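You operate a simulated robot arm through the tools that you are given. There is no shell and no other tool.

The job below is to be done with a simulated robot arm. You get a single attempt, and the scene is never put back.

JOB
Kit the turning tray for the guide build: yellow roller, then blue.
Fine: turn each roller's colour to the pointer before you stand it on the square at that colour's bar.

The check looks at the end state, three seconds after you hand in, the way a careful person would. Anything else that was tipped, shoved, dropped, spilled or broken makes it a failure.

ROBOT AND FRAMES
A 7-joint arm with a two-finger parallel gripper, fixed in place. Base frame: the origin is at the foot of the arm, x ahead of it, y to its left, z up; the work surface is at about z = 860. Units: mm, degrees, N and s.
Its first joint turns from -166.0 to 166.0 degrees. Payload 1.57 kg.
The tool frame sits at the grasp point between the pads (the TCP): z along the fingers, y along the line on which they close. The tips reach 30 mm beyond it. Largest opening 80 mm; finger width 17, thickness 12; the body of the gripper, 40 by 82 mm, starts 80 mm behind the TCP.
Orientation is that of the tool frame in the base frame, as [roll, pitch, yaw] about the fixed x, y, z axes, in that order (R = Rz(yaw) Ry(pitch) Rx(roll)). With the fingers straight down and closing along the base's y, the tool's x points along the base's -x, its y along +y and its z along -z.

CONTROLS
- The arm moves only by the tool move_arm. Its argument "deltas" is one flat list of numbers, 6 for each row, row after row: the shift along the tool's x, y, z in units of 150 mm (1.0 is 150 mm), then the turn, a rotation vector about the tool's x, y, z in units of 120 degrees (1.0 is 120 degrees). In form: [dx, dy, dz, ax, ay, az, dx, dy, dz, ax, ay, az, ...]. A call has 1 to 20 rows; each row is the pose to reach, as a shift and turn from the pose commanded when the call began, along the tool's axes at that moment. "fingers" is the finger opening in mm, from 0 to 80, set as the call begins (left out, the last holds). A call with a number of a shift or a turn outside -1 to 1 is refused whole. Rows are played at 5 a second. More than 50 mm and 8.6 degrees between two rows, or a gripper value outside its range, and nothing of the call is played. Where a pose cannot be reached the arm comes as near as it can. A force on the tool above 40 N (or 10 N above the force at the start of the call, whichever is more), or a blocked arm, ends the call early, and 0.2 s more pass. Each finger travels about 153 mm/s and halts on what it meets, pressing with about 32 N; the grip force reading is that of the motor and also rises with nothing between the fingers. The clock runs only during rows and for 0.2 s after the last one: add rows that repeat a pose to give the fingers time. The reply holds the time, the measured pose of the TCP, the force on the tool along the base axes, the opening and the grip force, in the units named above and with some noise, with the torque about the TCP (base axes, N m) and any sound that the robot's microphone picked up, and new pictures: "views" is both (left out), scene, wrist or none.
- Cameras (640 x 400 px; columns grow to the right, rows downward): "scene" is fixed at [212.7, 661.3, 1622.6]; the picture's right is [-0.11, -0.99, 0.00], its down [-0.95, 0.11, -0.29] and it looks along [0.29, -0.03, -0.96] (base axes); focal length 328 px, centre (320, 200). "wrist" rides on the gripper at [72, -7, -122] in the tool frame; the picture's right is [0.09, 1.00, 0.00], its down [-0.84, 0.08, -0.54] and it looks along [-0.54, 0.05, 0.84] (tool axes); focal length 238 px, centre (320, 200). There is no depth. A picture from a camera that has moved, and an enlarged one, comes with that camera's place and axes in the base frame and with its lens. The place of the scene camera against the robot may be out by one fixed shift of up to 25 mm in any direction.
- inspect(camera, box): a new picture of the part [left, top, right, bottom] of that camera's present view, enlarged. No time passes.
- hand_in(): hands the job in; it is judged then, once.

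Places have to be worked out from the pictures, the camera data and where the tool is seen. Open the gripper and draw the arm clear of the work before you hand the job in, unless the task says otherwise.

The tools are called after "Call:" as name(argument=value, ...) on one line, values as JSON. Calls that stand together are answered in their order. move_arm: Moves the arm, as the interface text tells. Its arguments: {"type":"object","properties":{"deltas":{"type":"array","items":{"type":"number"}},"fingers":{"type":"number"},"views":{"type":"string","enum":["both","scene","wrist","none"]}},"required":["deltas"]} The other tools are called the same way: inspect (camera, box) takes an enlarged picture of a part of a camera's view; hand_in () hands the job in.

At the start:

```text
time: 0.0
ee_pos: [383.1, 439.8, 1174.4]
orientation: [180.0, 0.0, -180.0]
contact_force: [0.0, 0.2, -0.5]
wrist_torque: [0.02, -0.01, -0.01]
grip_width: 80.1
grip_force: 0.0
```

scene: 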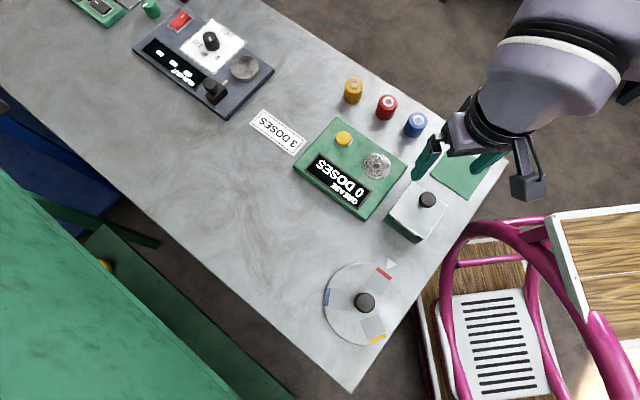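
wrist: 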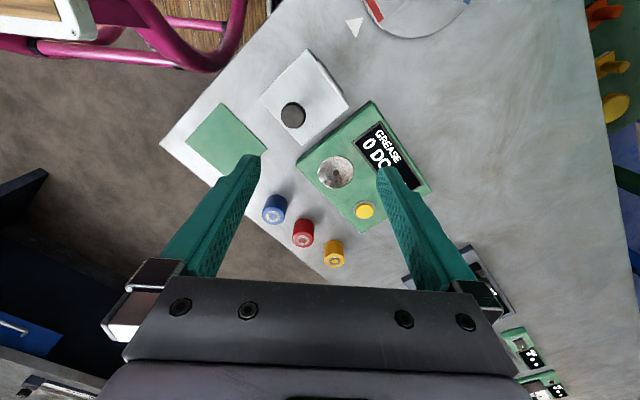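

I'll look closer at the key parts of the scene before moving anything.

Call:
inspect(camera="scene", box=[300, 240, 430, 360])

Call:
inspect(camera="scene", box=[240, 60, 500, 240])

Call:
inspect(camera="scene", box=[60, 0, 320, 160])

Call:
inspect(camera="wrist", box=[160, 0, 500, 280])

```text
3.33 times, centred on (365, 300) of scene
camera zoom: at [212.7, 661.3, 1622.6], right [-0.11, -0.99, 0.0], down [-0.95, 0.11, -0.29], along [0.29, -0.03, -0.96], focal length 1094 px, centre (170, -133)
```

zoom: 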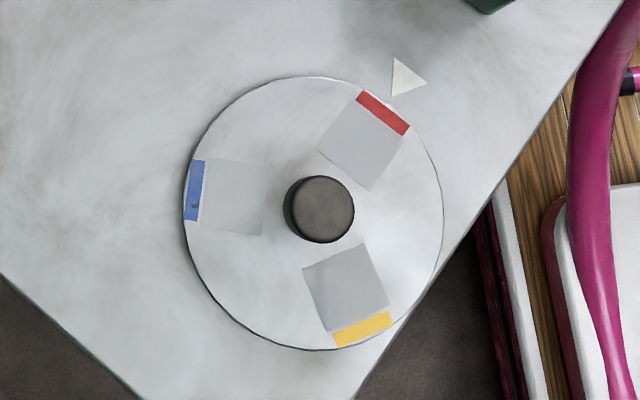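

```text
2.22 times, centred on (370, 150) of scene
camera zoom: at [212.7, 661.3, 1622.6], right [-0.11, -0.99, 0.0], down [-0.95, 0.11, -0.29], along [0.29, -0.03, -0.96], focal length 729 px, centre (209, 311)
```

zoom: 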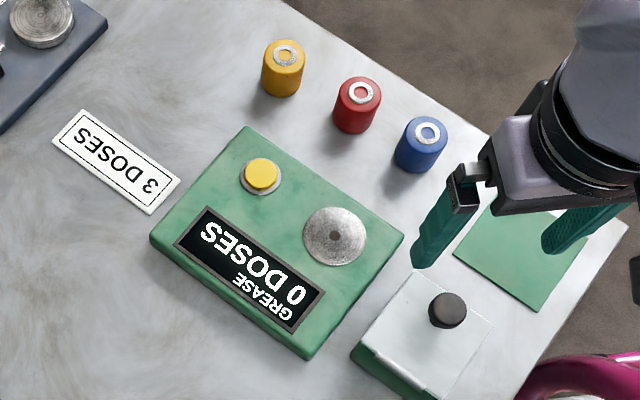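

```text
2.46 times, centred on (190, 80) of scene
camera zoom: at [212.7, 661.3, 1622.6], right [-0.11, -0.99, 0.0], down [-0.95, 0.11, -0.29], along [0.29, -0.03, -0.96], focal length 808 px, centre (640, 495)
```

zoom: 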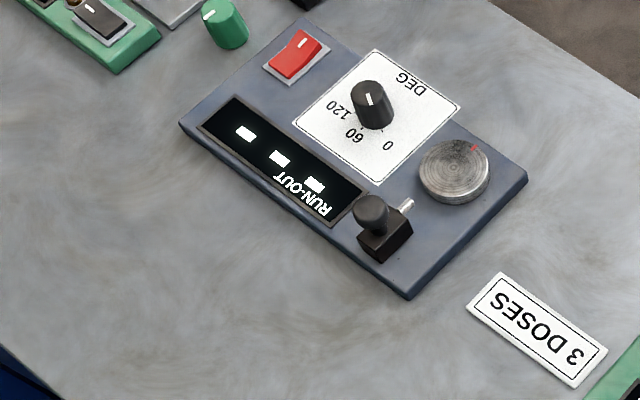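

```text
1.43 times, centred on (330, 140) of wrist
camera zoom: at [311.5, 433.6, 1296.7], right [-0.09, 1.0, 0.0], down [0.84, 0.08, 0.54], along [0.54, 0.05, -0.84], focal length 340 px, centre (306, 286)
```

zoom: 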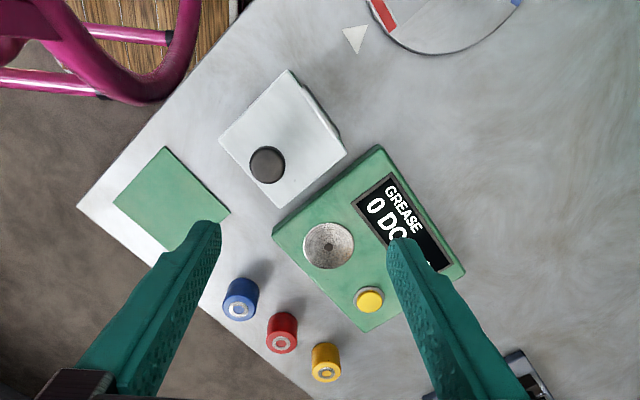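

The tray (red bar currently at the white pointer) sits at roughly x≈190, y≈570, and the rollers at about yellow (734,515), red (665,438) and blue (606,374). The first thing to do is fly the wrist camera over the tray at a safe height to measure it.

Call:
move_arm(deltas=[0.125, 0.1075, 0, 0, 0, 0, 0.25, 0.215, 0, 0, 0, 0, 0.375, 0.3225, 0, 0, 0, 0, 0.5, 0.43, 0, 0, 0, 0, 0.625, 0.5375, 0, 0, 0, 0, 0.75, 0.645, 0, 0, 0, 0, 0.875, 0.7525, 0, 0, 0, 0, 1.0, 0.86, 0, 0, 0, 0, 1.0, 0.86, 0, 0, 0, 0], fingers=80, views="both")

```text
time: 2.0
ee_pos: [231.7, 569.8, 1175.1]
orientation: [-180.0, 0.1, -180.0]
contact_force: [0.4, -0.1, -0.4]
wrist_torque: [-0.01, -0.06, 0.0]
grip_width: 80.2
grip_force: 0.0
camera wrist: at [160.7, 563.1, 1296.9], right [-0.09, 1.0, 0.0], down [0.84, 0.08, 0.54], along [0.54, 0.05, -0.84], focal length 238 px, centre (320, 200)
```

scene: 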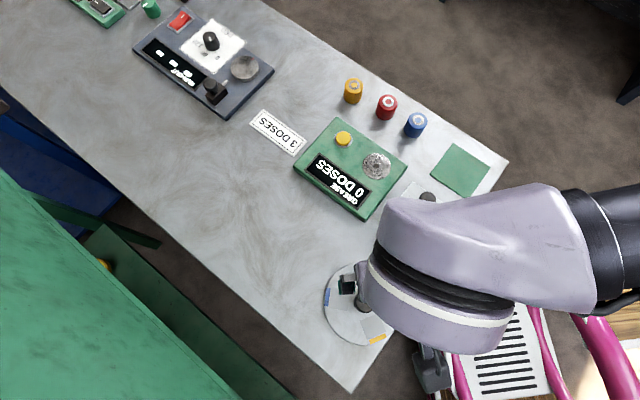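
wrist: 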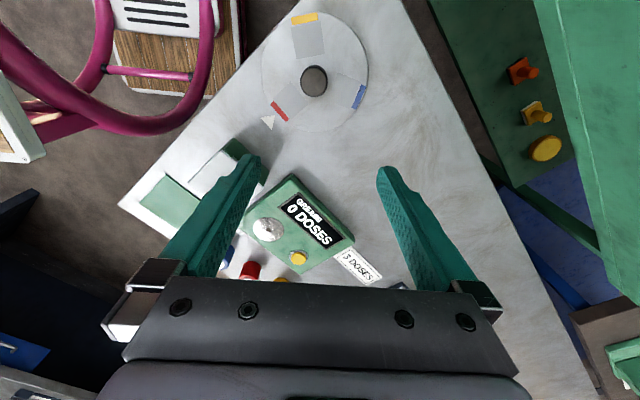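

The tray shows at the top of the wrist view; I'll enlarge it to measure the disc centre, bars, and pointer.

Call:
inspect(camera="wrist", box=[240, 0, 400, 140])

Call:
inspect(camera="wrist", box=[120, 100, 400, 290])

```text
2.86 times, centred on (320, 70) of wrist
camera zoom: at [160.7, 563.1, 1296.9], right [-0.09, 1.0, 0.0], down [0.84, 0.08, 0.54], along [0.54, 0.05, -0.84], focal length 681 px, centre (320, 571)
```

zoom: 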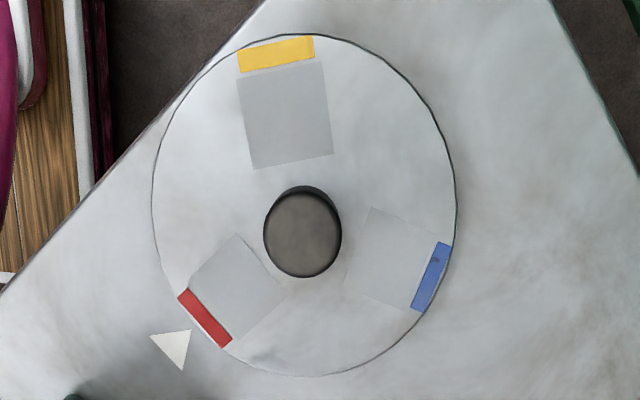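

```text
2.11 times, centred on (260, 195) of wrist
camera zoom: at [160.7, 563.1, 1296.9], right [-0.09, 1.0, 0.0], down [0.84, 0.08, 0.54], along [0.54, 0.05, -0.84], focal length 502 px, centre (446, 210)
```

zoom: 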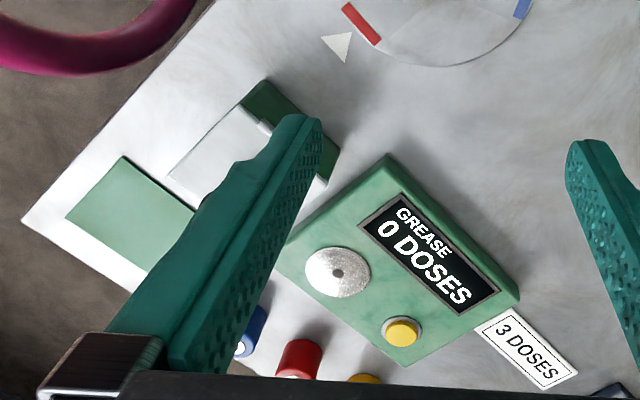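

The tray centre works out near (204,557) with the red bar currently at the pointer (about -44°), and the knob is roughly 38 mm across and 40-50 mm tall. Before lowering the arm I want to check how tall the pink chair near the forearm is.

Call:
inspect(camera="wrist", box=[0, 0, 260, 170])

Call:
inspect(camera="scene", box=[380, 180, 640, 400])

```text
2.35 times, centred on (130, 85) of wrist
camera zoom: at [160.7, 563.1, 1296.9], right [-0.09, 1.0, 0.0], down [0.84, 0.08, 0.54], along [0.54, 0.05, -0.84], focal length 561 px, centre (767, 471)
```

zoom: 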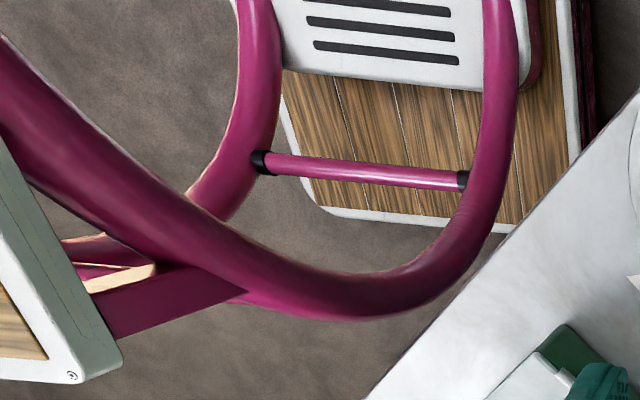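

```text
1.82 times, centred on (510, 290) of scene
camera zoom: at [212.7, 661.3, 1622.6], right [-0.11, -0.99, 0.0], down [-0.95, 0.11, -0.29], along [0.29, -0.03, -0.96], focal length 597 px, centre (-26, 36)
```

zoom: 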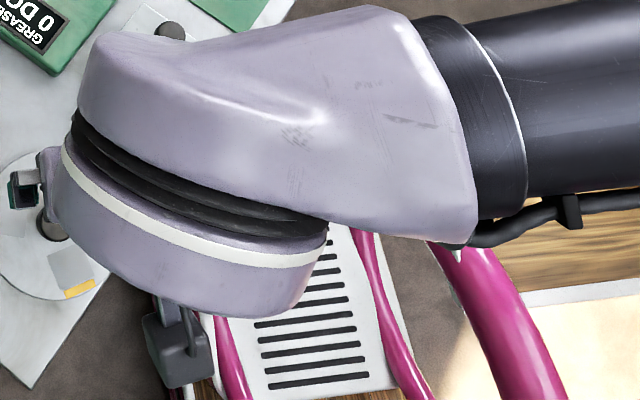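

The chair's tablet is at z≈990 but off at y<200, so lowering over the tray looks clear. I'll centre over the knob and lower to z≈1025, watching both views.

Call:
move_arm(deltas=[0.06, -0.025, 0.1, 0, 0, 0, 0.13, -0.05, 0.2, 0, 0, 0, 0.193, -0.077, 0.35, 0, 0, 0, 0.193, -0.077, 0.5, 0, 0, 0, 0.193, -0.077, 0.65, 0, 0, 0, 0.193, -0.077, 0.8, 0, 0, 0, 0.193, -0.077, 0.9, 0, 0, 0, 0.193, -0.077, 1.0, 0, 0, 0, 0.193, -0.077, 1.0, 0, 0, 0], views="both")

```text
time: 4.0
ee_pos: [204.9, 558.1, 1024.4]
orientation: [-179.9, 0.0, 179.9]
contact_force: [0.1, 0.7, -0.5]
wrist_torque: [-0.02, 0.02, -0.02]
grip_width: 80.0
grip_force: 0.1
camera wrist: at [132.9, 551.2, 1146.7], right [-0.09, 1.0, 0.0], down [0.84, 0.08, 0.54], along [0.54, 0.05, -0.84], focal length 238 px, centre (320, 200)
```

scene: 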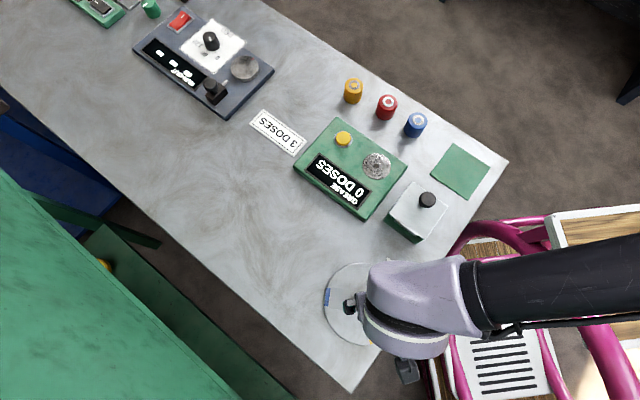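
wrist: 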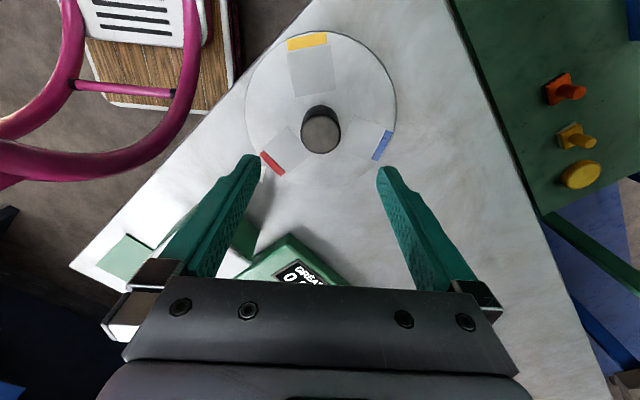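

Clear so far, and the forearm rises away from the chair. I'll enlarge the tray again from this closer pose to refine the knob centre and height.

Call:
inspect(camera="wrist", box=[220, 20, 420, 190])

Call:
inspect(camera="scene", box=[300, 230, 460, 390])

```text
2.35 times, centred on (320, 105) of wrist
camera zoom: at [132.9, 551.2, 1146.7], right [-0.09, 1.0, 0.0], down [0.84, 0.08, 0.54], along [0.54, 0.05, -0.84], focal length 561 px, centre (320, 424)
```

zoom: 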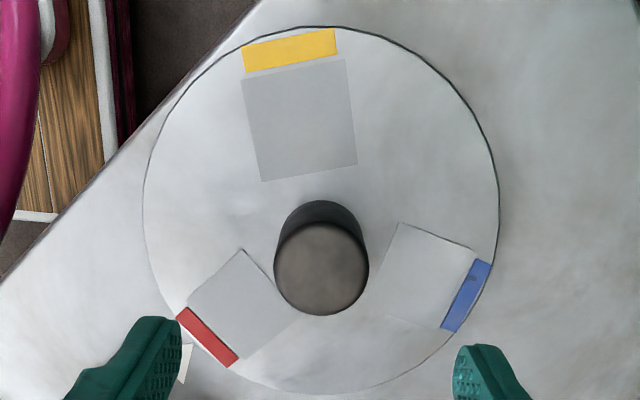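

```text
2.50 times, centred on (380, 310) of scene
camera zoom: at [212.7, 661.3, 1622.6], right [-0.11, -0.99, 0.0], down [-0.95, 0.11, -0.29], along [0.29, -0.03, -0.96], focal length 820 px, centre (170, -75)
```

zoom: 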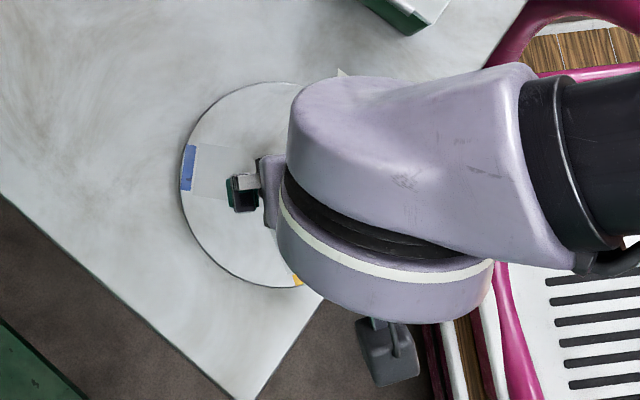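

Knob centre ≈ (205.5, 557.5), top z≈914, diameter ≈39 mm, tray top ≈870. I'll lower straight down to TCP z≈908 (tips about 8 mm above the disc) with the fingers open.

Call:
move_arm(deltas=[-0.008, 0, 0.1, 0, 0, 0, -0.008, 0, 0.22, 0, 0, 0, -0.008, 0, 0.36, 0, 0, 0, -0.008, 0, 0.5, 0, 0, 0, -0.008, 0, 0.62, 0, 0, 0, -0.008, 0, 0.72, 0, 0, 0, -0.008, 0, 0.776, 0, 0, 0, -0.008, 0, 0.776, 0, 0, 0], views="both")

```text
time: 5.8
ee_pos: [205.1, 557.6, 908.6]
orientation: [179.9, 0.1, 180.0]
contact_force: [-0.3, -0.5, 0.4]
wrist_torque: [-0.01, -0.02, 0.0]
grip_width: 80.0
grip_force: 0.1
camera wrist: at [133.7, 550.9, 1030.3], right [-0.09, 1.0, 0.0], down [0.84, 0.08, 0.54], along [0.54, 0.05, -0.84], focal length 238 px, centre (320, 200)
```

scene: 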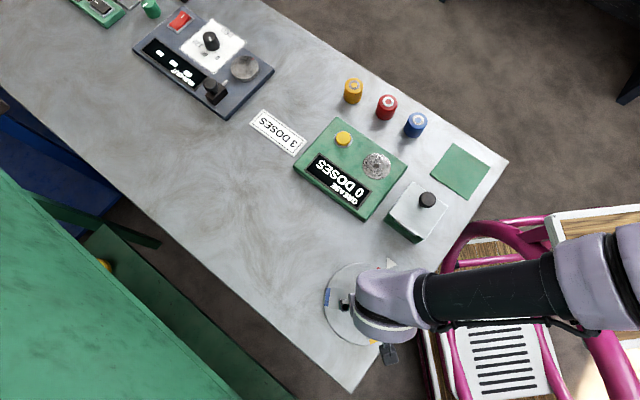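
wrist: 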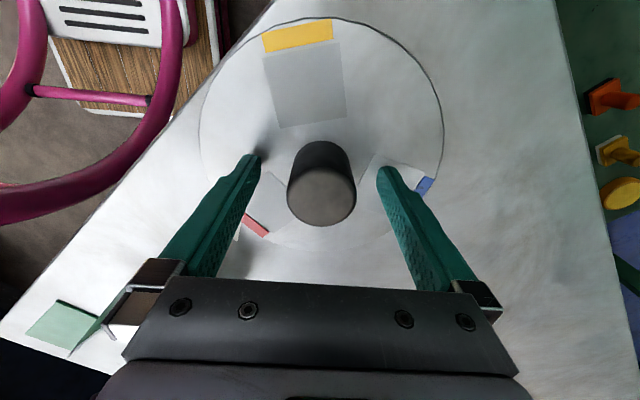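

The knob is centred between the open fingers and the tips are clear of the disc. Now I close on the knob and wait.

Call:
move_arm(deltas=[0, 0, 0, 0, 0, 0, 0, 0, 0, 0, 0, 0, 0, 0, 0, 0, 0, 0, 0, 0, 0, 0, 0, 0], fingers=30, views="wrist")

```text
time: 6.8
ee_pos: [205.6, 558.2, 908.6]
orientation: [180.0, 0.1, -180.0]
contact_force: [-0.2, 11.1, -4.0]
wrist_torque: [-0.04, 0.0, 0.02]
grip_width: 38.7
grip_force: 44.4
camera wrist: at [133.7, 551.6, 1030.4], right [-0.09, 1.0, 0.0], down [0.84, 0.08, 0.54], along [0.54, 0.05, -0.84], focal length 238 px, centre (320, 200)
```

wrist: 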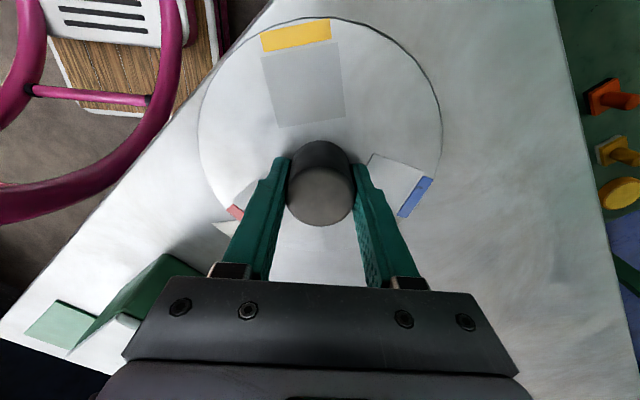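

Grip is solid at 38.7 mm with a small sideways force (+11 N in y), so the knob is about 1 mm further to +y; I'll shift the command by that and turn the tray the first 60° anticlockwise.

Call:
move_arm(deltas=[0, 0.008, 0, 0, 0, 0, 0, 0.008, 0, 0, 0, -0.02, 0, 0.008, 0, 0, 0, -0.055, 0, 0.008, 0, 0, 0, -0.09, 0, 0.008, 0, 0, 0, -0.13, 0, 0.008, 0, 0, 0, -0.17, 0, 0.008, 0, 0, 0, -0.21, 0, 0.008, 0, 0, 0, -0.25, 0, 0.008, 0, 0, 0, -0.29, 0, 0.008, 0, 0, 0, -0.33, 0, 0.008, 0, 0, 0, -0.37, 0, 0.008, 0, 0, 0, -0.41, 0, 0.008, 0, 0, 0, -0.45, 0, 0.008, 0, 0, 0, -0.48, 0, 0.008, 0, 0, 0, -0.5, 0, 0.008, 0, 0, 0, -0.5], fingers=30, views="both")

```text
time: 10.2
ee_pos: [205.5, 558.9, 907.5]
orientation: [179.9, 0.0, -119.9]
contact_force: [0.4, 0.3, 1.2]
wrist_torque: [0.3, -0.26, -0.04]
grip_width: 39.0
grip_force: 44.5
camera wrist: at [175.2, 493.2, 1030.3], right [-0.91, 0.42, 0.0], down [0.35, 0.76, 0.54], along [0.23, 0.49, -0.84], focal length 238 px, centre (320, 200)
```

scene: 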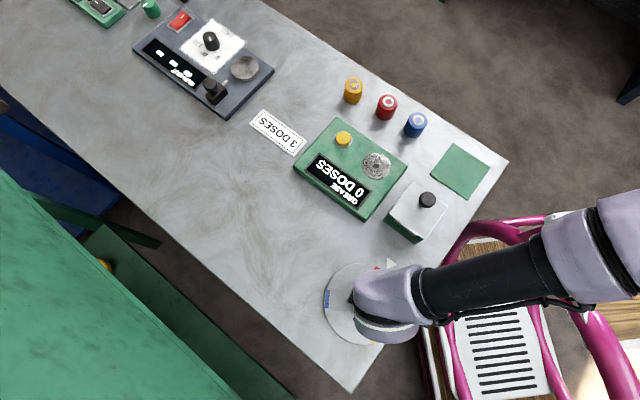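
wrist: 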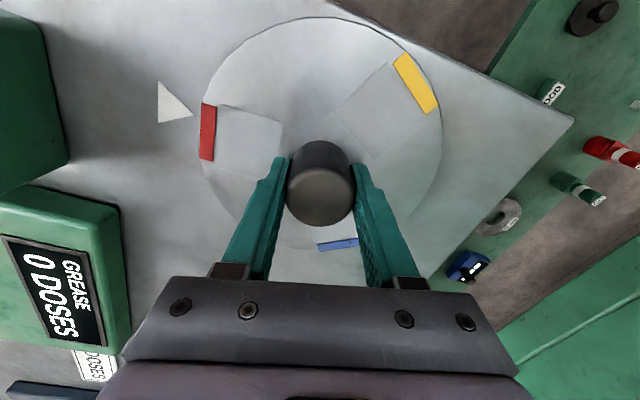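

The gripper turned 60° but the disc moved only about 3°: either the pads slipped on the knob or the knob isn't fast to the disc. I'll look closely before trying again.

Call:
inspect(camera="wrist", box=[180, 0, 460, 260])

Call:
inspect(camera="wrist", box=[260, 110, 390, 240])

Call:
inspect(camera="scene", box=[310, 240, 440, 360])

```text
1.54 times, centred on (320, 130) of wrist
camera zoom: at [175.2, 493.2, 1030.3], right [-0.91, 0.42, 0.0], down [0.35, 0.76, 0.54], along [0.23, 0.49, -0.84], focal length 367 px, centre (320, 308)
```

zoom: 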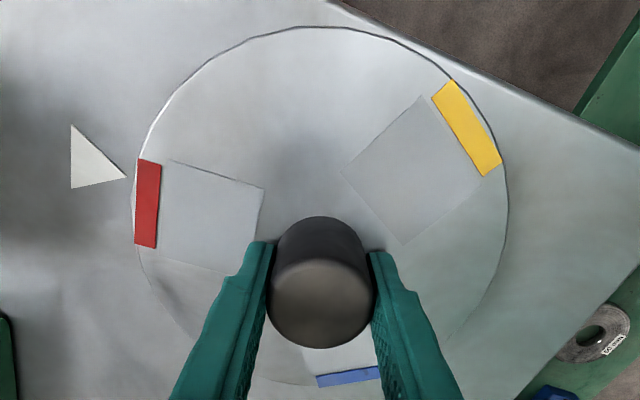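

```text
3.08 times, centred on (325, 175) of wrist
camera zoom: at [175.2, 493.2, 1030.3], right [-0.91, 0.42, 0.0], down [0.35, 0.76, 0.54], along [0.23, 0.49, -0.84], focal length 733 px, centre (305, 277)
```

zoom: 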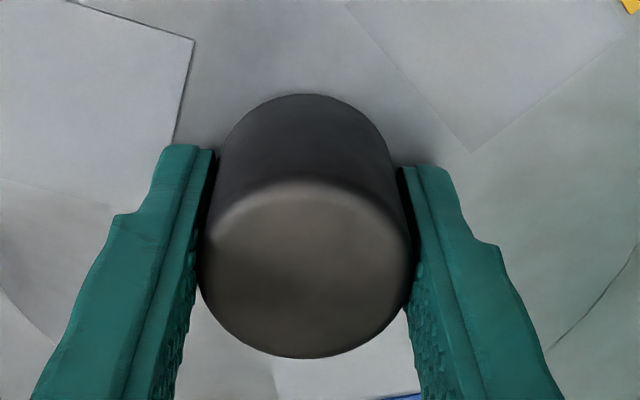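

```text
3.33 times, centred on (375, 300) of scene
camera zoom: at [212.7, 661.3, 1622.6], right [-0.11, -0.99, 0.0], down [-0.95, 0.11, -0.29], along [0.29, -0.03, -0.96], focal length 1094 px, centre (137, -133)
```

zoom: 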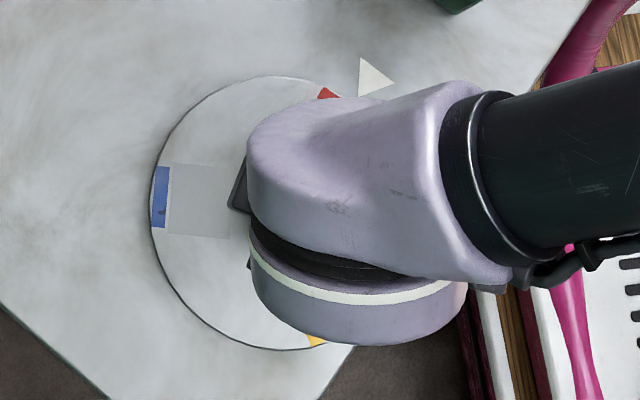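

The disc did move about 3° anticlockwise and then the pads slipped, with almost no torque left afterwards, so it may be damped or one-way. I'll test a slow anticlockwise turn of 10° and read the torque.

Call:
move_arm(deltas=[0, 0, 0, 0, 0, -0.008, 0, 0, 0, 0, 0, -0.016, 0, 0, 0, 0, 0, -0.024, 0, 0, 0, 0, 0, -0.032, 0, 0, 0, 0, 0, -0.04, 0, 0, 0, 0, 0, -0.048, 0, 0, 0, 0, 0, -0.056, 0, 0, 0, 0, 0, -0.064, 0, 0, 0, 0, 0, -0.072, 0, 0, 0, 0, 0, -0.08], fingers=20, views="wrist")

Call:
inspect(camera="wrist", box=[180, 0, 460, 260])

```text
time: 12.4
ee_pos: [204.4, 559.6, 908.6]
orientation: [-179.9, 0.1, -110.3]
contact_force: [-4.4, 2.3, -2.2]
wrist_torque: [-0.42, -0.71, -0.8]
grip_width: 39.2
grip_force: 44.7
camera wrist: at [186.5, 489.2, 1030.2], right [-0.97, 0.26, 0.0], down [0.22, 0.81, 0.54], along [0.14, 0.52, -0.84], focal length 238 px, centre (320, 200)
```

wrist: 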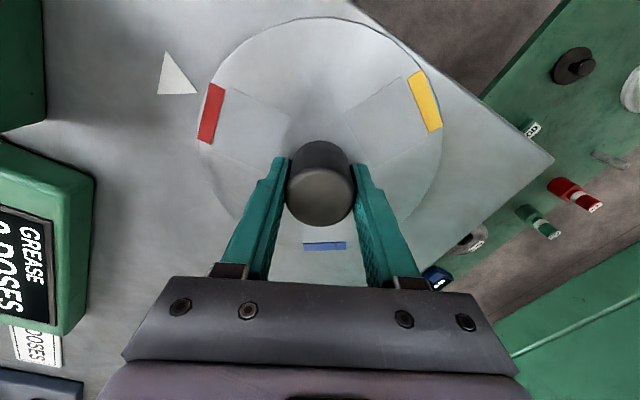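

```text
1.54 times, centred on (320, 130) of wrist
camera zoom: at [186.5, 489.2, 1030.2], right [-0.97, 0.26, 0.0], down [0.22, 0.81, 0.54], along [0.14, 0.52, -0.84], focal length 367 px, centre (320, 308)
```

zoom: 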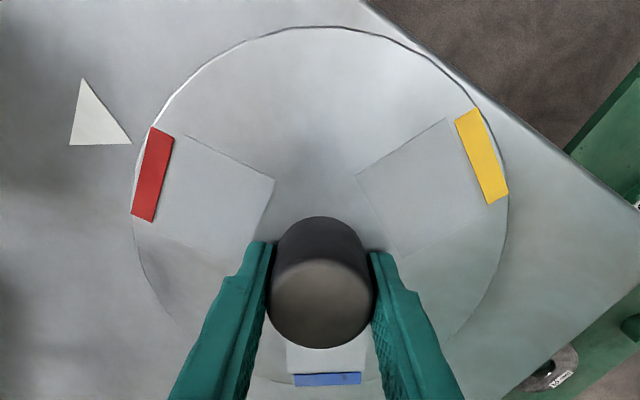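

Now there's -0.8 N·m of resisting torque and the disc hasn't followed anticlockwise. I'll try turning clockwise instead, 20° slowly, to see if it is a one-way tray.

Call:
move_arm(deltas=[0, 0, 0, 0, 0, 0.015, 0, 0, 0, 0, 0, 0.03, 0, 0, 0, 0, 0, 0.045, 0, 0, 0, 0, 0, 0.06, 0, 0, 0, 0, 0, 0.075, 0, 0, 0, 0, 0, 0.09, 0, 0, 0, 0, 0, 0.105, 0, 0, 0, 0, 0, 0.12, 0, 0, 0, 0, 0, 0.135, 0, 0, 0, 0, 0, 0.15], fingers=20, views="wrist")

Call:
inspect(camera="wrist", box=[180, 0, 460, 260])

```text
time: 14.6
ee_pos: [205.3, 559.9, 906.8]
orientation: [180.0, 0.0, -128.4]
contact_force: [-5.7, 2.8, 0.7]
wrist_torque: [0.14, -1.04, 0.03]
grip_width: 39.2
grip_force: 44.4
camera wrist: at [165.9, 498.4, 1030.2], right [-0.84, 0.55, 0.0], down [0.46, 0.7, 0.54], along [0.3, 0.45, -0.84], focal length 238 px, centre (320, 200)
```

wrist: 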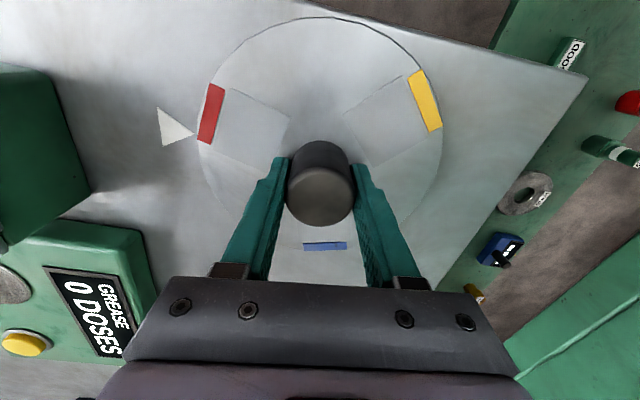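

```text
1.54 times, centred on (320, 130) of wrist
camera zoom: at [165.9, 498.4, 1030.2], right [-0.84, 0.55, 0.0], down [0.46, 0.7, 0.54], along [0.3, 0.45, -0.84], focal length 367 px, centre (320, 308)
```

zoom: 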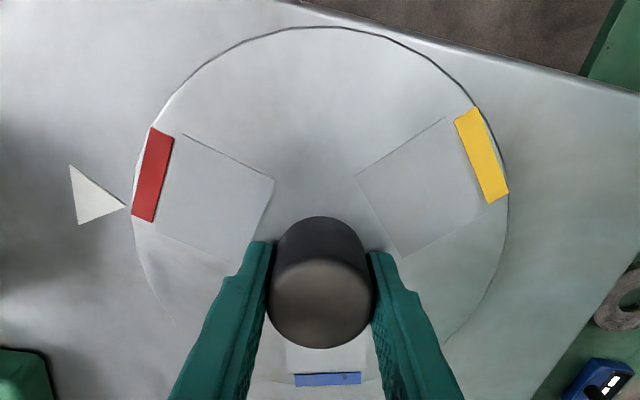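

The disc followed the clockwise turn exactly (bars stayed fixed in the wrist view), so the tray only ratchets clockwise. Yellow must therefore go about 224° clockwise; I'll turn the next 80° now, within wrist range.

Call:
move_arm(deltas=[0, 0.004, 0, 0, 0, 0.015, 0, 0.004, 0, 0, 0, 0.045, 0, 0.004, 0, 0, 0, 0.085, 0, 0.004, 0, 0, 0, 0.13, 0, 0.004, 0, 0, 0, 0.175, 0, 0.004, 0, 0, 0, 0.22, 0, 0.004, 0, 0, 0, 0.265, 0, 0.004, 0, 0, 0, 0.31, 0, 0.004, 0, 0, 0, 0.355, 0, 0.004, 0, 0, 0, 0.4, 0, 0.004, 0, 0, 0, 0.445, 0, 0.004, 0, 0, 0, 0.49, 0, 0.004, 0, 0, 0, 0.535, 0, 0.004, 0, 0, 0, 0.58, 0, 0.004, 0, 0, 0, 0.62, 0, 0.004, 0, 0, 0, 0.65, 0, 0.004, 0, 0, 0, 0.6667, 0, 0.004, 0, 0, 0, 0.6667], fingers=20, views="both")

```text
time: 18.4
ee_pos: [206.3, 557.8, 907.2]
orientation: [-180.0, 0.0, 151.6]
contact_force: [4.2, -25.5, -0.3]
wrist_torque: [0.33, -0.89, -0.01]
grip_width: 39.4
grip_force: 44.4
camera wrist: at [139.2, 586.7, 1030.2], right [0.39, 0.92, 0.0], down [0.77, -0.33, 0.54], along [0.5, -0.21, -0.84], focal length 238 px, centre (320, 200)
```

scene: 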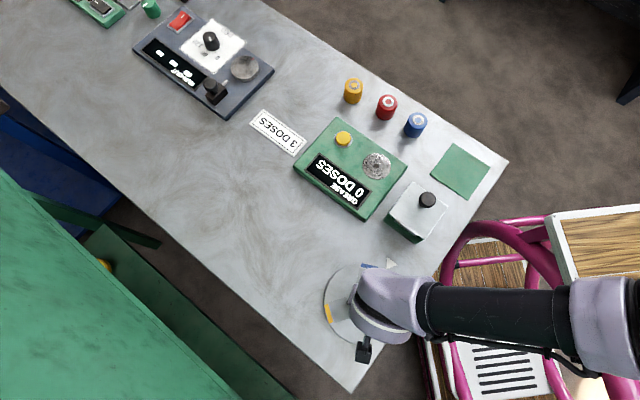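
wrist: 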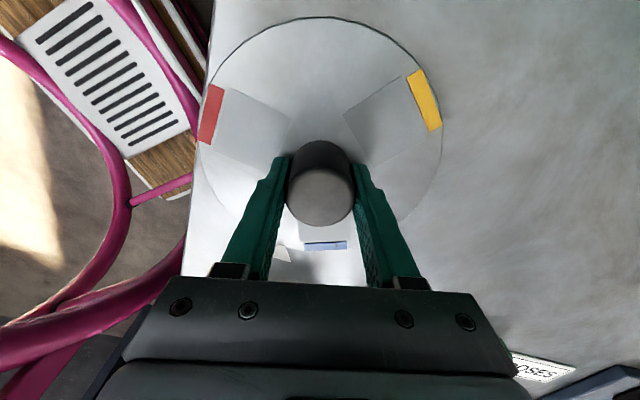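

The disc followed the full 80° clockwise. A side force of about -25 N has built up from the grasp being slightly off-centre, so I'll open the fingers here, let it relax, and check the disc.

Call:
move_arm(deltas=[0, 0, 0, 0, 0, 0, 0, 0, 0, 0, 0, 0, 0, 0, 0, 0, 0, 0], fingers=80, views="wrist")

Call:
inspect(camera="wrist", box=[180, 0, 460, 260])

```text
time: 19.2
ee_pos: [206.1, 560.3, 907.3]
orientation: [-180.0, 0.0, 151.7]
contact_force: [-0.1, -0.1, 0.6]
wrist_torque: [0.01, -0.01, 0.03]
grip_width: 80.1
grip_force: 0.1
camera wrist: at [138.9, 588.0, 1030.4], right [0.39, 0.92, 0.0], down [0.77, -0.33, 0.54], along [0.5, -0.21, -0.84], focal length 238 px, centre (320, 200)
```

wrist: 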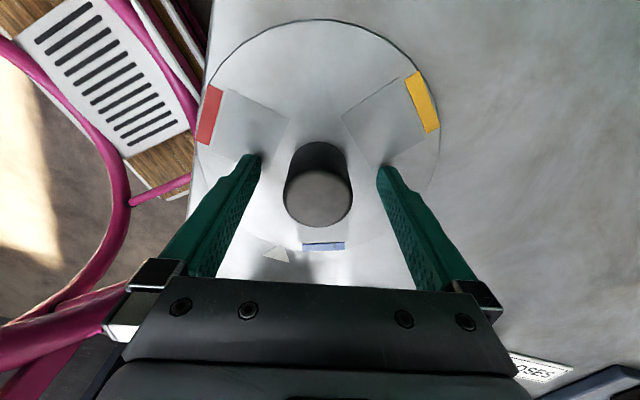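

```text
1.54 times, centred on (320, 130) of wrist
camera zoom: at [138.9, 588.0, 1030.4], right [0.39, 0.92, 0.0], down [0.77, -0.33, 0.54], along [0.5, -0.21, -0.84], focal length 367 px, centre (320, 308)
```

zoom: 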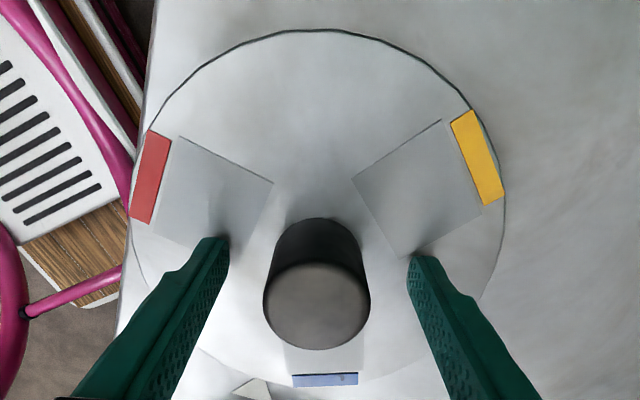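

Released cleanly; the disc stayed put. Yellow is now near 99° and needs about 144° more clockwise, so I'll rotate the open gripper back anticlockwise around the knob and re-centre on it at about (206, 558.3).

Call:
move_arm(deltas=[-0.0058, -0.012, 0, 0, 0, -0.03, -0.0058, -0.012, 0, 0, 0, -0.09, -0.0058, -0.012, 0, 0, 0, -0.155, -0.0058, -0.012, 0, 0, 0, -0.22, -0.0058, -0.012, 0, 0, 0, -0.285, -0.0058, -0.012, 0, 0, 0, -0.35, -0.0058, -0.012, 0, 0, 0, -0.415, -0.0058, -0.012, 0, 0, 0, -0.48, -0.0058, -0.012, 0, 0, 0, -0.545, -0.0058, -0.012, 0, 0, 0, -0.61, -0.0058, -0.012, 0, 0, 0, -0.675, -0.0058, -0.012, 0, 0, 0, -0.74, -0.0058, -0.012, 0, 0, 0, -0.8, -0.0058, -0.012, 0, 0, 0, -0.86, -0.0058, -0.012, 0, 0, 0, -0.92, -0.0058, -0.012, 0, 0, 0, -0.96, -0.0058, -0.012, 0, 0, 0, -0.96], fingers=80, views="wrist")

```text
time: 22.8
ee_pos: [204.3, 556.4, 907.6]
orientation: [-180.0, 0.1, -93.1]
contact_force: [-0.5, 0.3, -0.7]
wrist_torque: [0.02, 0.01, 0.0]
grip_width: 80.1
grip_force: 0.0
camera wrist: at [207.7, 485.2, 1030.2], right [-1.0, -0.04, 0.0], down [-0.03, 0.84, 0.54], along [-0.02, 0.54, -0.84], focal length 238 px, centre (320, 200)
```

wrist: 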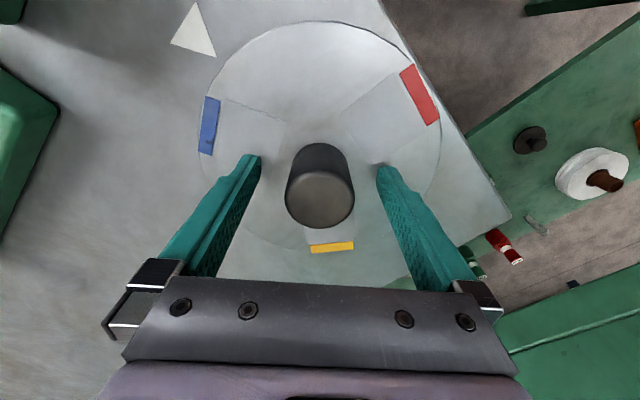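

The measured pose reads about 2 mm from where I aimed; I'll take repeated enlarged views to average the noise and see the knob relative to the fingers.

Call:
inspect(camera="wrist", box=[180, 0, 460, 260])

Call:
inspect(camera="wrist", box=[240, 120, 400, 240])

```text
1.54 times, centred on (320, 130) of wrist
camera zoom: at [207.7, 485.2, 1030.2], right [-1.0, -0.04, 0.0], down [-0.03, 0.84, 0.54], along [-0.02, 0.54, -0.84], focal length 367 px, centre (320, 308)
```

zoom: 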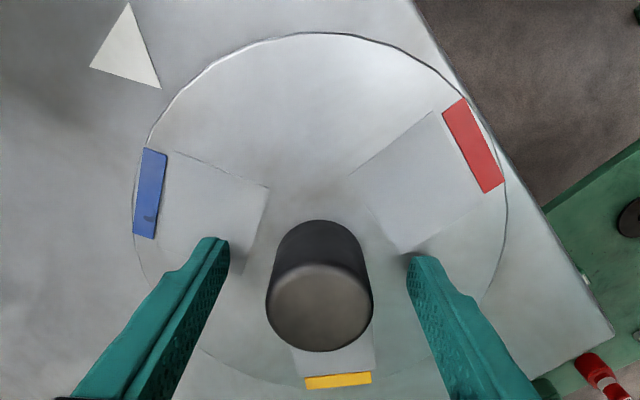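

```text
3.33 times, centred on (320, 180) of wrist
camera zoom: at [207.7, 485.2, 1030.2], right [-1.0, -0.04, 0.0], down [-0.03, 0.84, 0.54], along [-0.02, 0.54, -0.84], focal length 794 px, centre (320, 267)
```

zoom: 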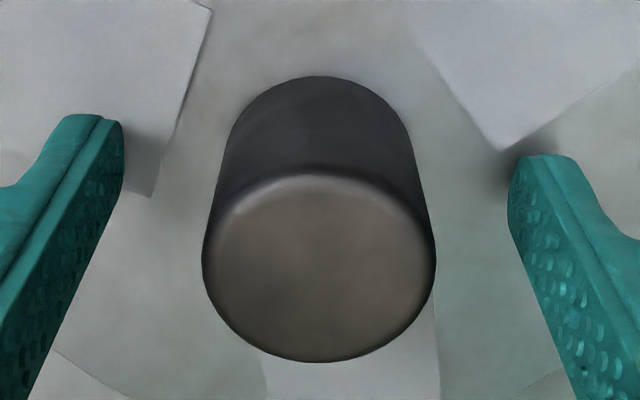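

Averaging the camera poses puts the TCP at (204.6,557.5), the knob at ≈(205.0,558.5), yellow at ≈100.3° and the pointer at ≈-45°. I'll rotate the open gripper on to yaw +130 (from start) and re-centre, then close on the knob.

Call:
move_arm(deltas=[-0.0068, -0.0023, 0, 0, 0, -0.04, -0.0068, -0.0023, 0, 0, 0, -0.1, -0.0068, -0.0023, 0, 0, 0, -0.16, -0.0068, -0.0023, 0, 0, 0, -0.22, -0.0068, -0.0023, 0, 0, 0, -0.28, -0.0068, -0.0023, 0, 0, 0, -0.33, -0.0068, -0.0023, 0, 0, 0, -0.359, -0.0068, -0.0023, 0, 0, 0, -0.359, -0.0068, -0.0023, 0, 0, 0, -0.359], fingers=80, views="wrist")

```text
time: 24.8
ee_pos: [205.4, 557.2, 908.2]
orientation: [-180.0, 0.1, -50.1]
contact_force: [0.0, -1.0, 0.0]
wrist_torque: [0.0, 0.02, 0.0]
grip_width: 80.1
grip_force: 0.1
camera wrist: at [256.7, 507.4, 1030.2], right [-0.7, -0.71, 0.0], down [-0.6, 0.59, 0.54], along [-0.38, 0.38, -0.84], focal length 238 px, centre (320, 200)
```

wrist: 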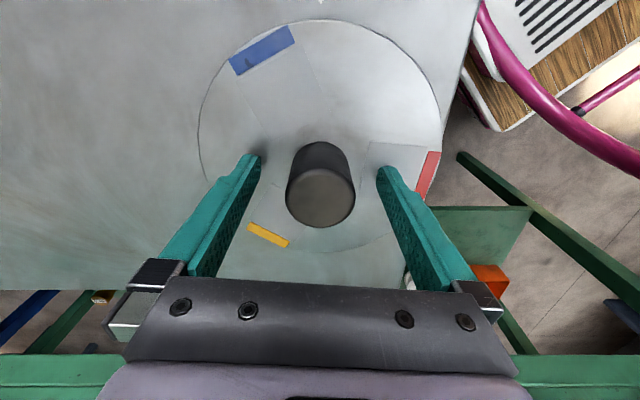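

TCP is now at about (205.2,558.2), right over the knob centre. Closing the grip.

Call:
move_arm(deltas=[0, 0, 0, 0, 0, 0, 0, 0, 0, 0, 0, 0, 0, 0, 0, 0, 0, 0, 0, 0, 0, 0, 0, 0], fingers=20, views="none")

```text
time: 25.8
ee_pos: [205.4, 558.5, 907.8]
orientation: [-180.0, 0.1, -50.1]
contact_force: [-2.4, -1.6, -1.7]
wrist_torque: [0.71, -0.8, -0.03]
grip_width: 39.7
grip_force: 44.7
```

Grip is well centred (forces only ~3 N). Turning clockwise 110° now, then I'll check before the last part.

Call:
move_arm(deltas=[0, 0, 0, 0, 0, 0.02, 0, 0, 0, 0, 0, 0.06, 0, 0, 0, 0, 0, 0.11, 0, 0, 0, 0, 0, 0.165, 0, 0, 0, 0, 0, 0.22, 0, 0, 0, 0, 0, 0.275, 0, 0, 0, 0, 0, 0.33, 0, 0, 0, 0, 0, 0.385, 0, 0, 0, 0, 0, 0.44, 0, 0, 0, 0, 0, 0.495, 0, 0, 0, 0, 0, 0.55, 0, 0, 0, 0, 0, 0.605, 0, 0, 0, 0, 0, 0.66, 0, 0, 0, 0, 0, 0.715, 0, 0, 0, 0, 0, 0.77, 0, 0, 0, 0, 0, 0.82, 0, 0, 0, 0, 0, 0.86, 0, 0, 0, 0, 0, 0.895, 0, 0, 0, 0, 0, 0.9167, 0, 0, 0, 0, 0, 0.9167], fingers=20, views="both")

Call:
inspect(camera="wrist", box=[180, 0, 460, 260])

```text
time: 30.0
ee_pos: [204.7, 558.4, 907.6]
orientation: [-179.9, 0.1, -160.3]
contact_force: [-12.0, -3.1, 2.1]
wrist_torque: [-1.17, 0.5, -0.03]
grip_width: 39.9
grip_force: 45.2
camera wrist: at [139.4, 527.7, 1030.4], right [-0.42, 0.91, 0.0], down [0.76, 0.36, 0.54], along [0.49, 0.23, -0.84], focal length 238 px, centre (320, 200)
```

scene: 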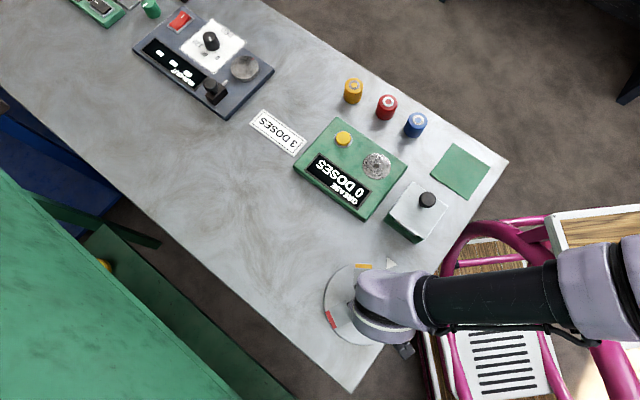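
wrist: 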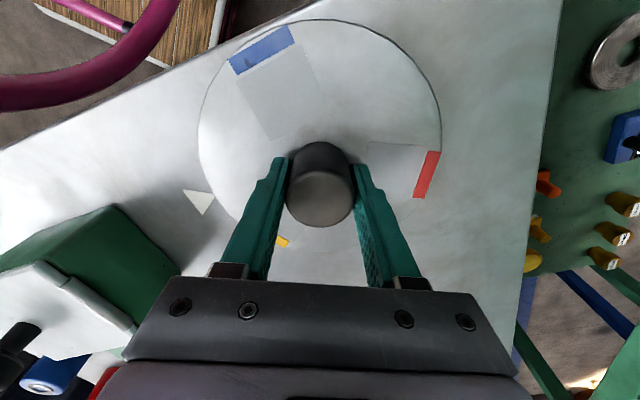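

```text
1.54 times, centred on (320, 130) of wrist
camera zoom: at [139.4, 527.7, 1030.4], right [-0.42, 0.91, 0.0], down [0.76, 0.36, 0.54], along [0.49, 0.23, -0.84], focal length 367 px, centre (320, 308)
```

zoom: 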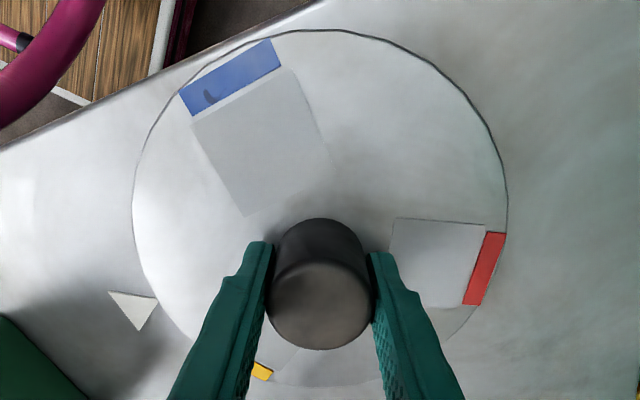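

Disc followed: yellow is at about -10° and the pointer at -45°, so 35° more. Turning that slowly.

Call:
move_arm(deltas=[0, 0, 0, 0, 0, 0.02, 0, 0, 0, 0, 0, 0.055, 0, 0, 0, 0, 0, 0.095, 0, 0, 0, 0, 0, 0.135, 0, 0, 0, 0, 0, 0.175, 0, 0, 0, 0, 0, 0.21, 0, 0, 0, 0, 0, 0.24, 0, 0, 0, 0, 0, 0.265, 0, 0, 0, 0, 0, 0.283, 0, 0, 0, 0, 0, 0.2917, 0, 0, 0, 0, 0, 0.2917], fingers=20, views="wrist")

Call:
inspect(camera="wrist", box=[180, 0, 460, 260])

Call:
inspect(camera="scene", box=[310, 240, 440, 360])

```text
time: 32.4
ee_pos: [204.9, 558.6, 907.7]
orientation: [180.0, 0.0, 164.9]
contact_force: [-13.2, 6.4, 0.9]
wrist_torque: [-0.61, 0.31, -0.01]
grip_width: 39.8
grip_force: 45.4
camera wrist: at [133.7, 570.8, 1030.3], right [0.17, 0.99, 0.0], down [0.83, -0.14, 0.54], along [0.53, -0.09, -0.84], focal length 238 px, centre (320, 200)
```

wrist: 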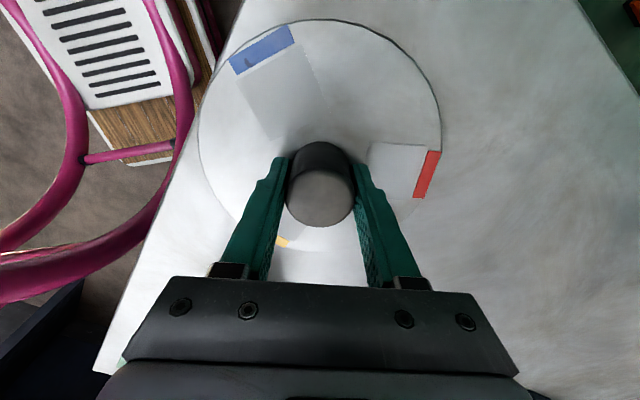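

```text
1.54 times, centred on (320, 130) of wrist
camera zoom: at [133.7, 570.8, 1030.3], right [0.17, 0.99, 0.0], down [0.83, -0.14, 0.54], along [0.53, -0.09, -0.84], focal length 367 px, centre (320, 308)
```

zoom: 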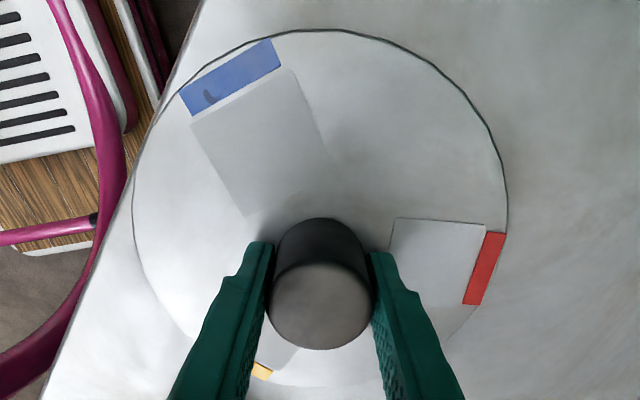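

```text
3.33 times, centred on (375, 300) of scene
camera zoom: at [212.7, 661.3, 1622.6], right [-0.11, -0.99, 0.0], down [-0.95, 0.11, -0.29], along [0.29, -0.03, -0.96], focal length 1094 px, centre (137, -133)
```

zoom: 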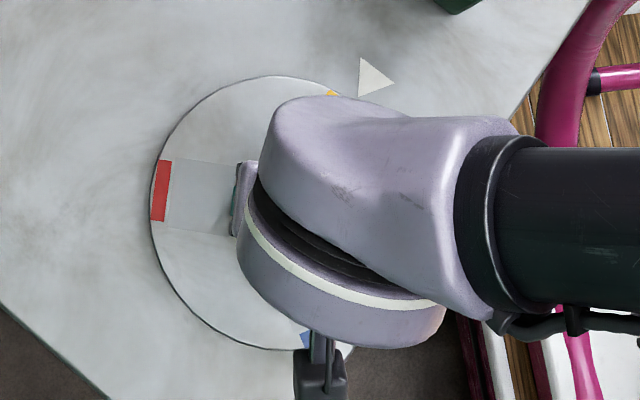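

The red bar now sits exactly where blue was at the start, so yellow should be at the pointer. I'll release and lift clear to verify.

Call:
move_arm(deltas=[0, 0, 0, 0, 0, 0, 0, 0, 0, 0, 0, 0, 0, 0, -0.1, 0, 0, 0, 0, 0, -0.25, 0, 0, 0, 0, 0, -0.42, 0, 0, 0, 0, 0, -0.6, 0, 0, 0, 0, 0, -0.8, 0, 0, 0, 0, 0, -0.95, 0, 0, 0, 0, 0, -1.0, 0, 0, 0, 0, 0, -1.0, 0, 0, 0], fingers=80, views="wrist")

Call:
inspect(camera="wrist", box=[220, 0, 420, 190])

```text
time: 34.6
ee_pos: [204.8, 558.8, 1056.9]
orientation: [-180.0, 0.0, 164.9]
contact_force: [0.7, -0.9, 0.2]
wrist_torque: [-0.04, 0.0, 0.04]
grip_width: 79.9
grip_force: 0.0
camera wrist: at [134.0, 571.0, 1179.9], right [0.17, 0.99, 0.0], down [0.83, -0.14, 0.54], along [0.53, -0.09, -0.84], focal length 238 px, centre (320, 200)
```

wrist: 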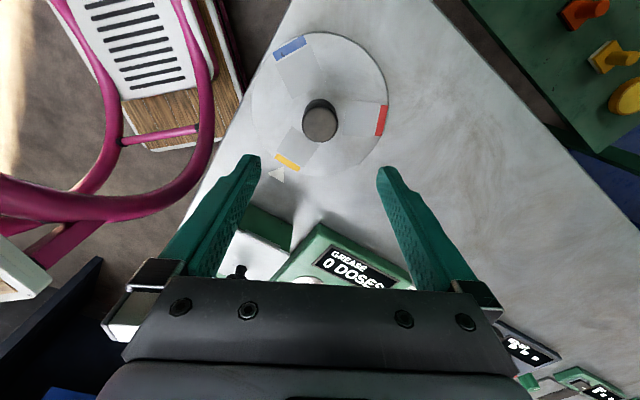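

```text
2.11 times, centred on (320, 95) of wrist
camera zoom: at [134.0, 571.0, 1179.9], right [0.17, 0.99, 0.0], down [0.83, -0.14, 0.54], along [0.53, -0.09, -0.84], focal length 502 px, centre (320, 421)
```

zoom: 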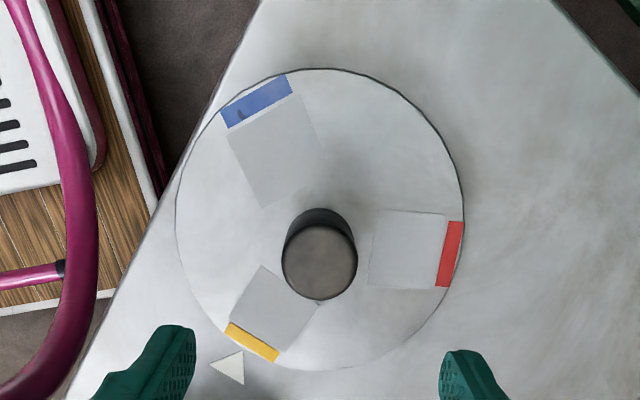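

Yellow reads about -45° against the pointer's -45°, so it's aligned. I'll enlarge the yellow square now to fix the drop location precisely.

Call:
inspect(camera="wrist", box=[250, 110, 350, 180])

Call:
inspect(camera="wrist", box=[260, 20, 400, 180])

```text
5.71 times, centred on (300, 145) of wrist
camera zoom: at [134.0, 571.0, 1179.9], right [0.17, 0.99, 0.0], down [0.83, -0.14, 0.54], along [0.53, -0.09, -0.84], focal length 1362 px, centre (434, 514)
```

zoom: 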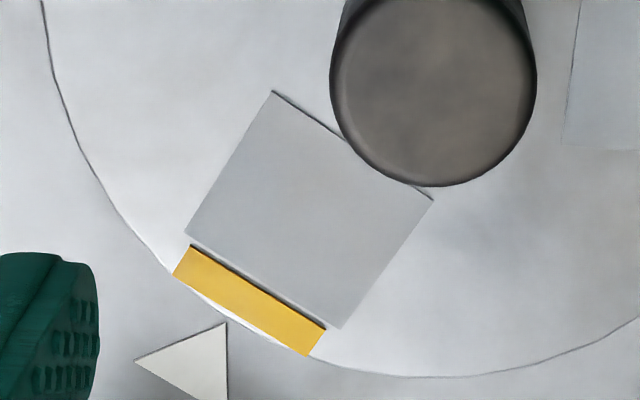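

```text
2.50 times, centred on (330, 100) of wrist
camera zoom: at [134.0, 571.0, 1179.9], right [0.17, 0.99, 0.0], down [0.83, -0.14, 0.54], along [0.53, -0.09, -0.84], focal length 596 px, centre (295, 450)
```

zoom: 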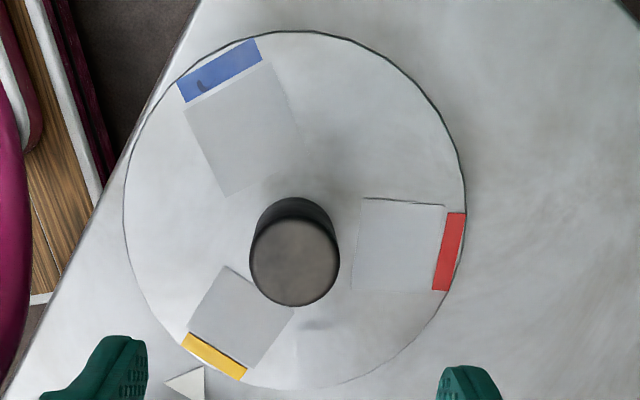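

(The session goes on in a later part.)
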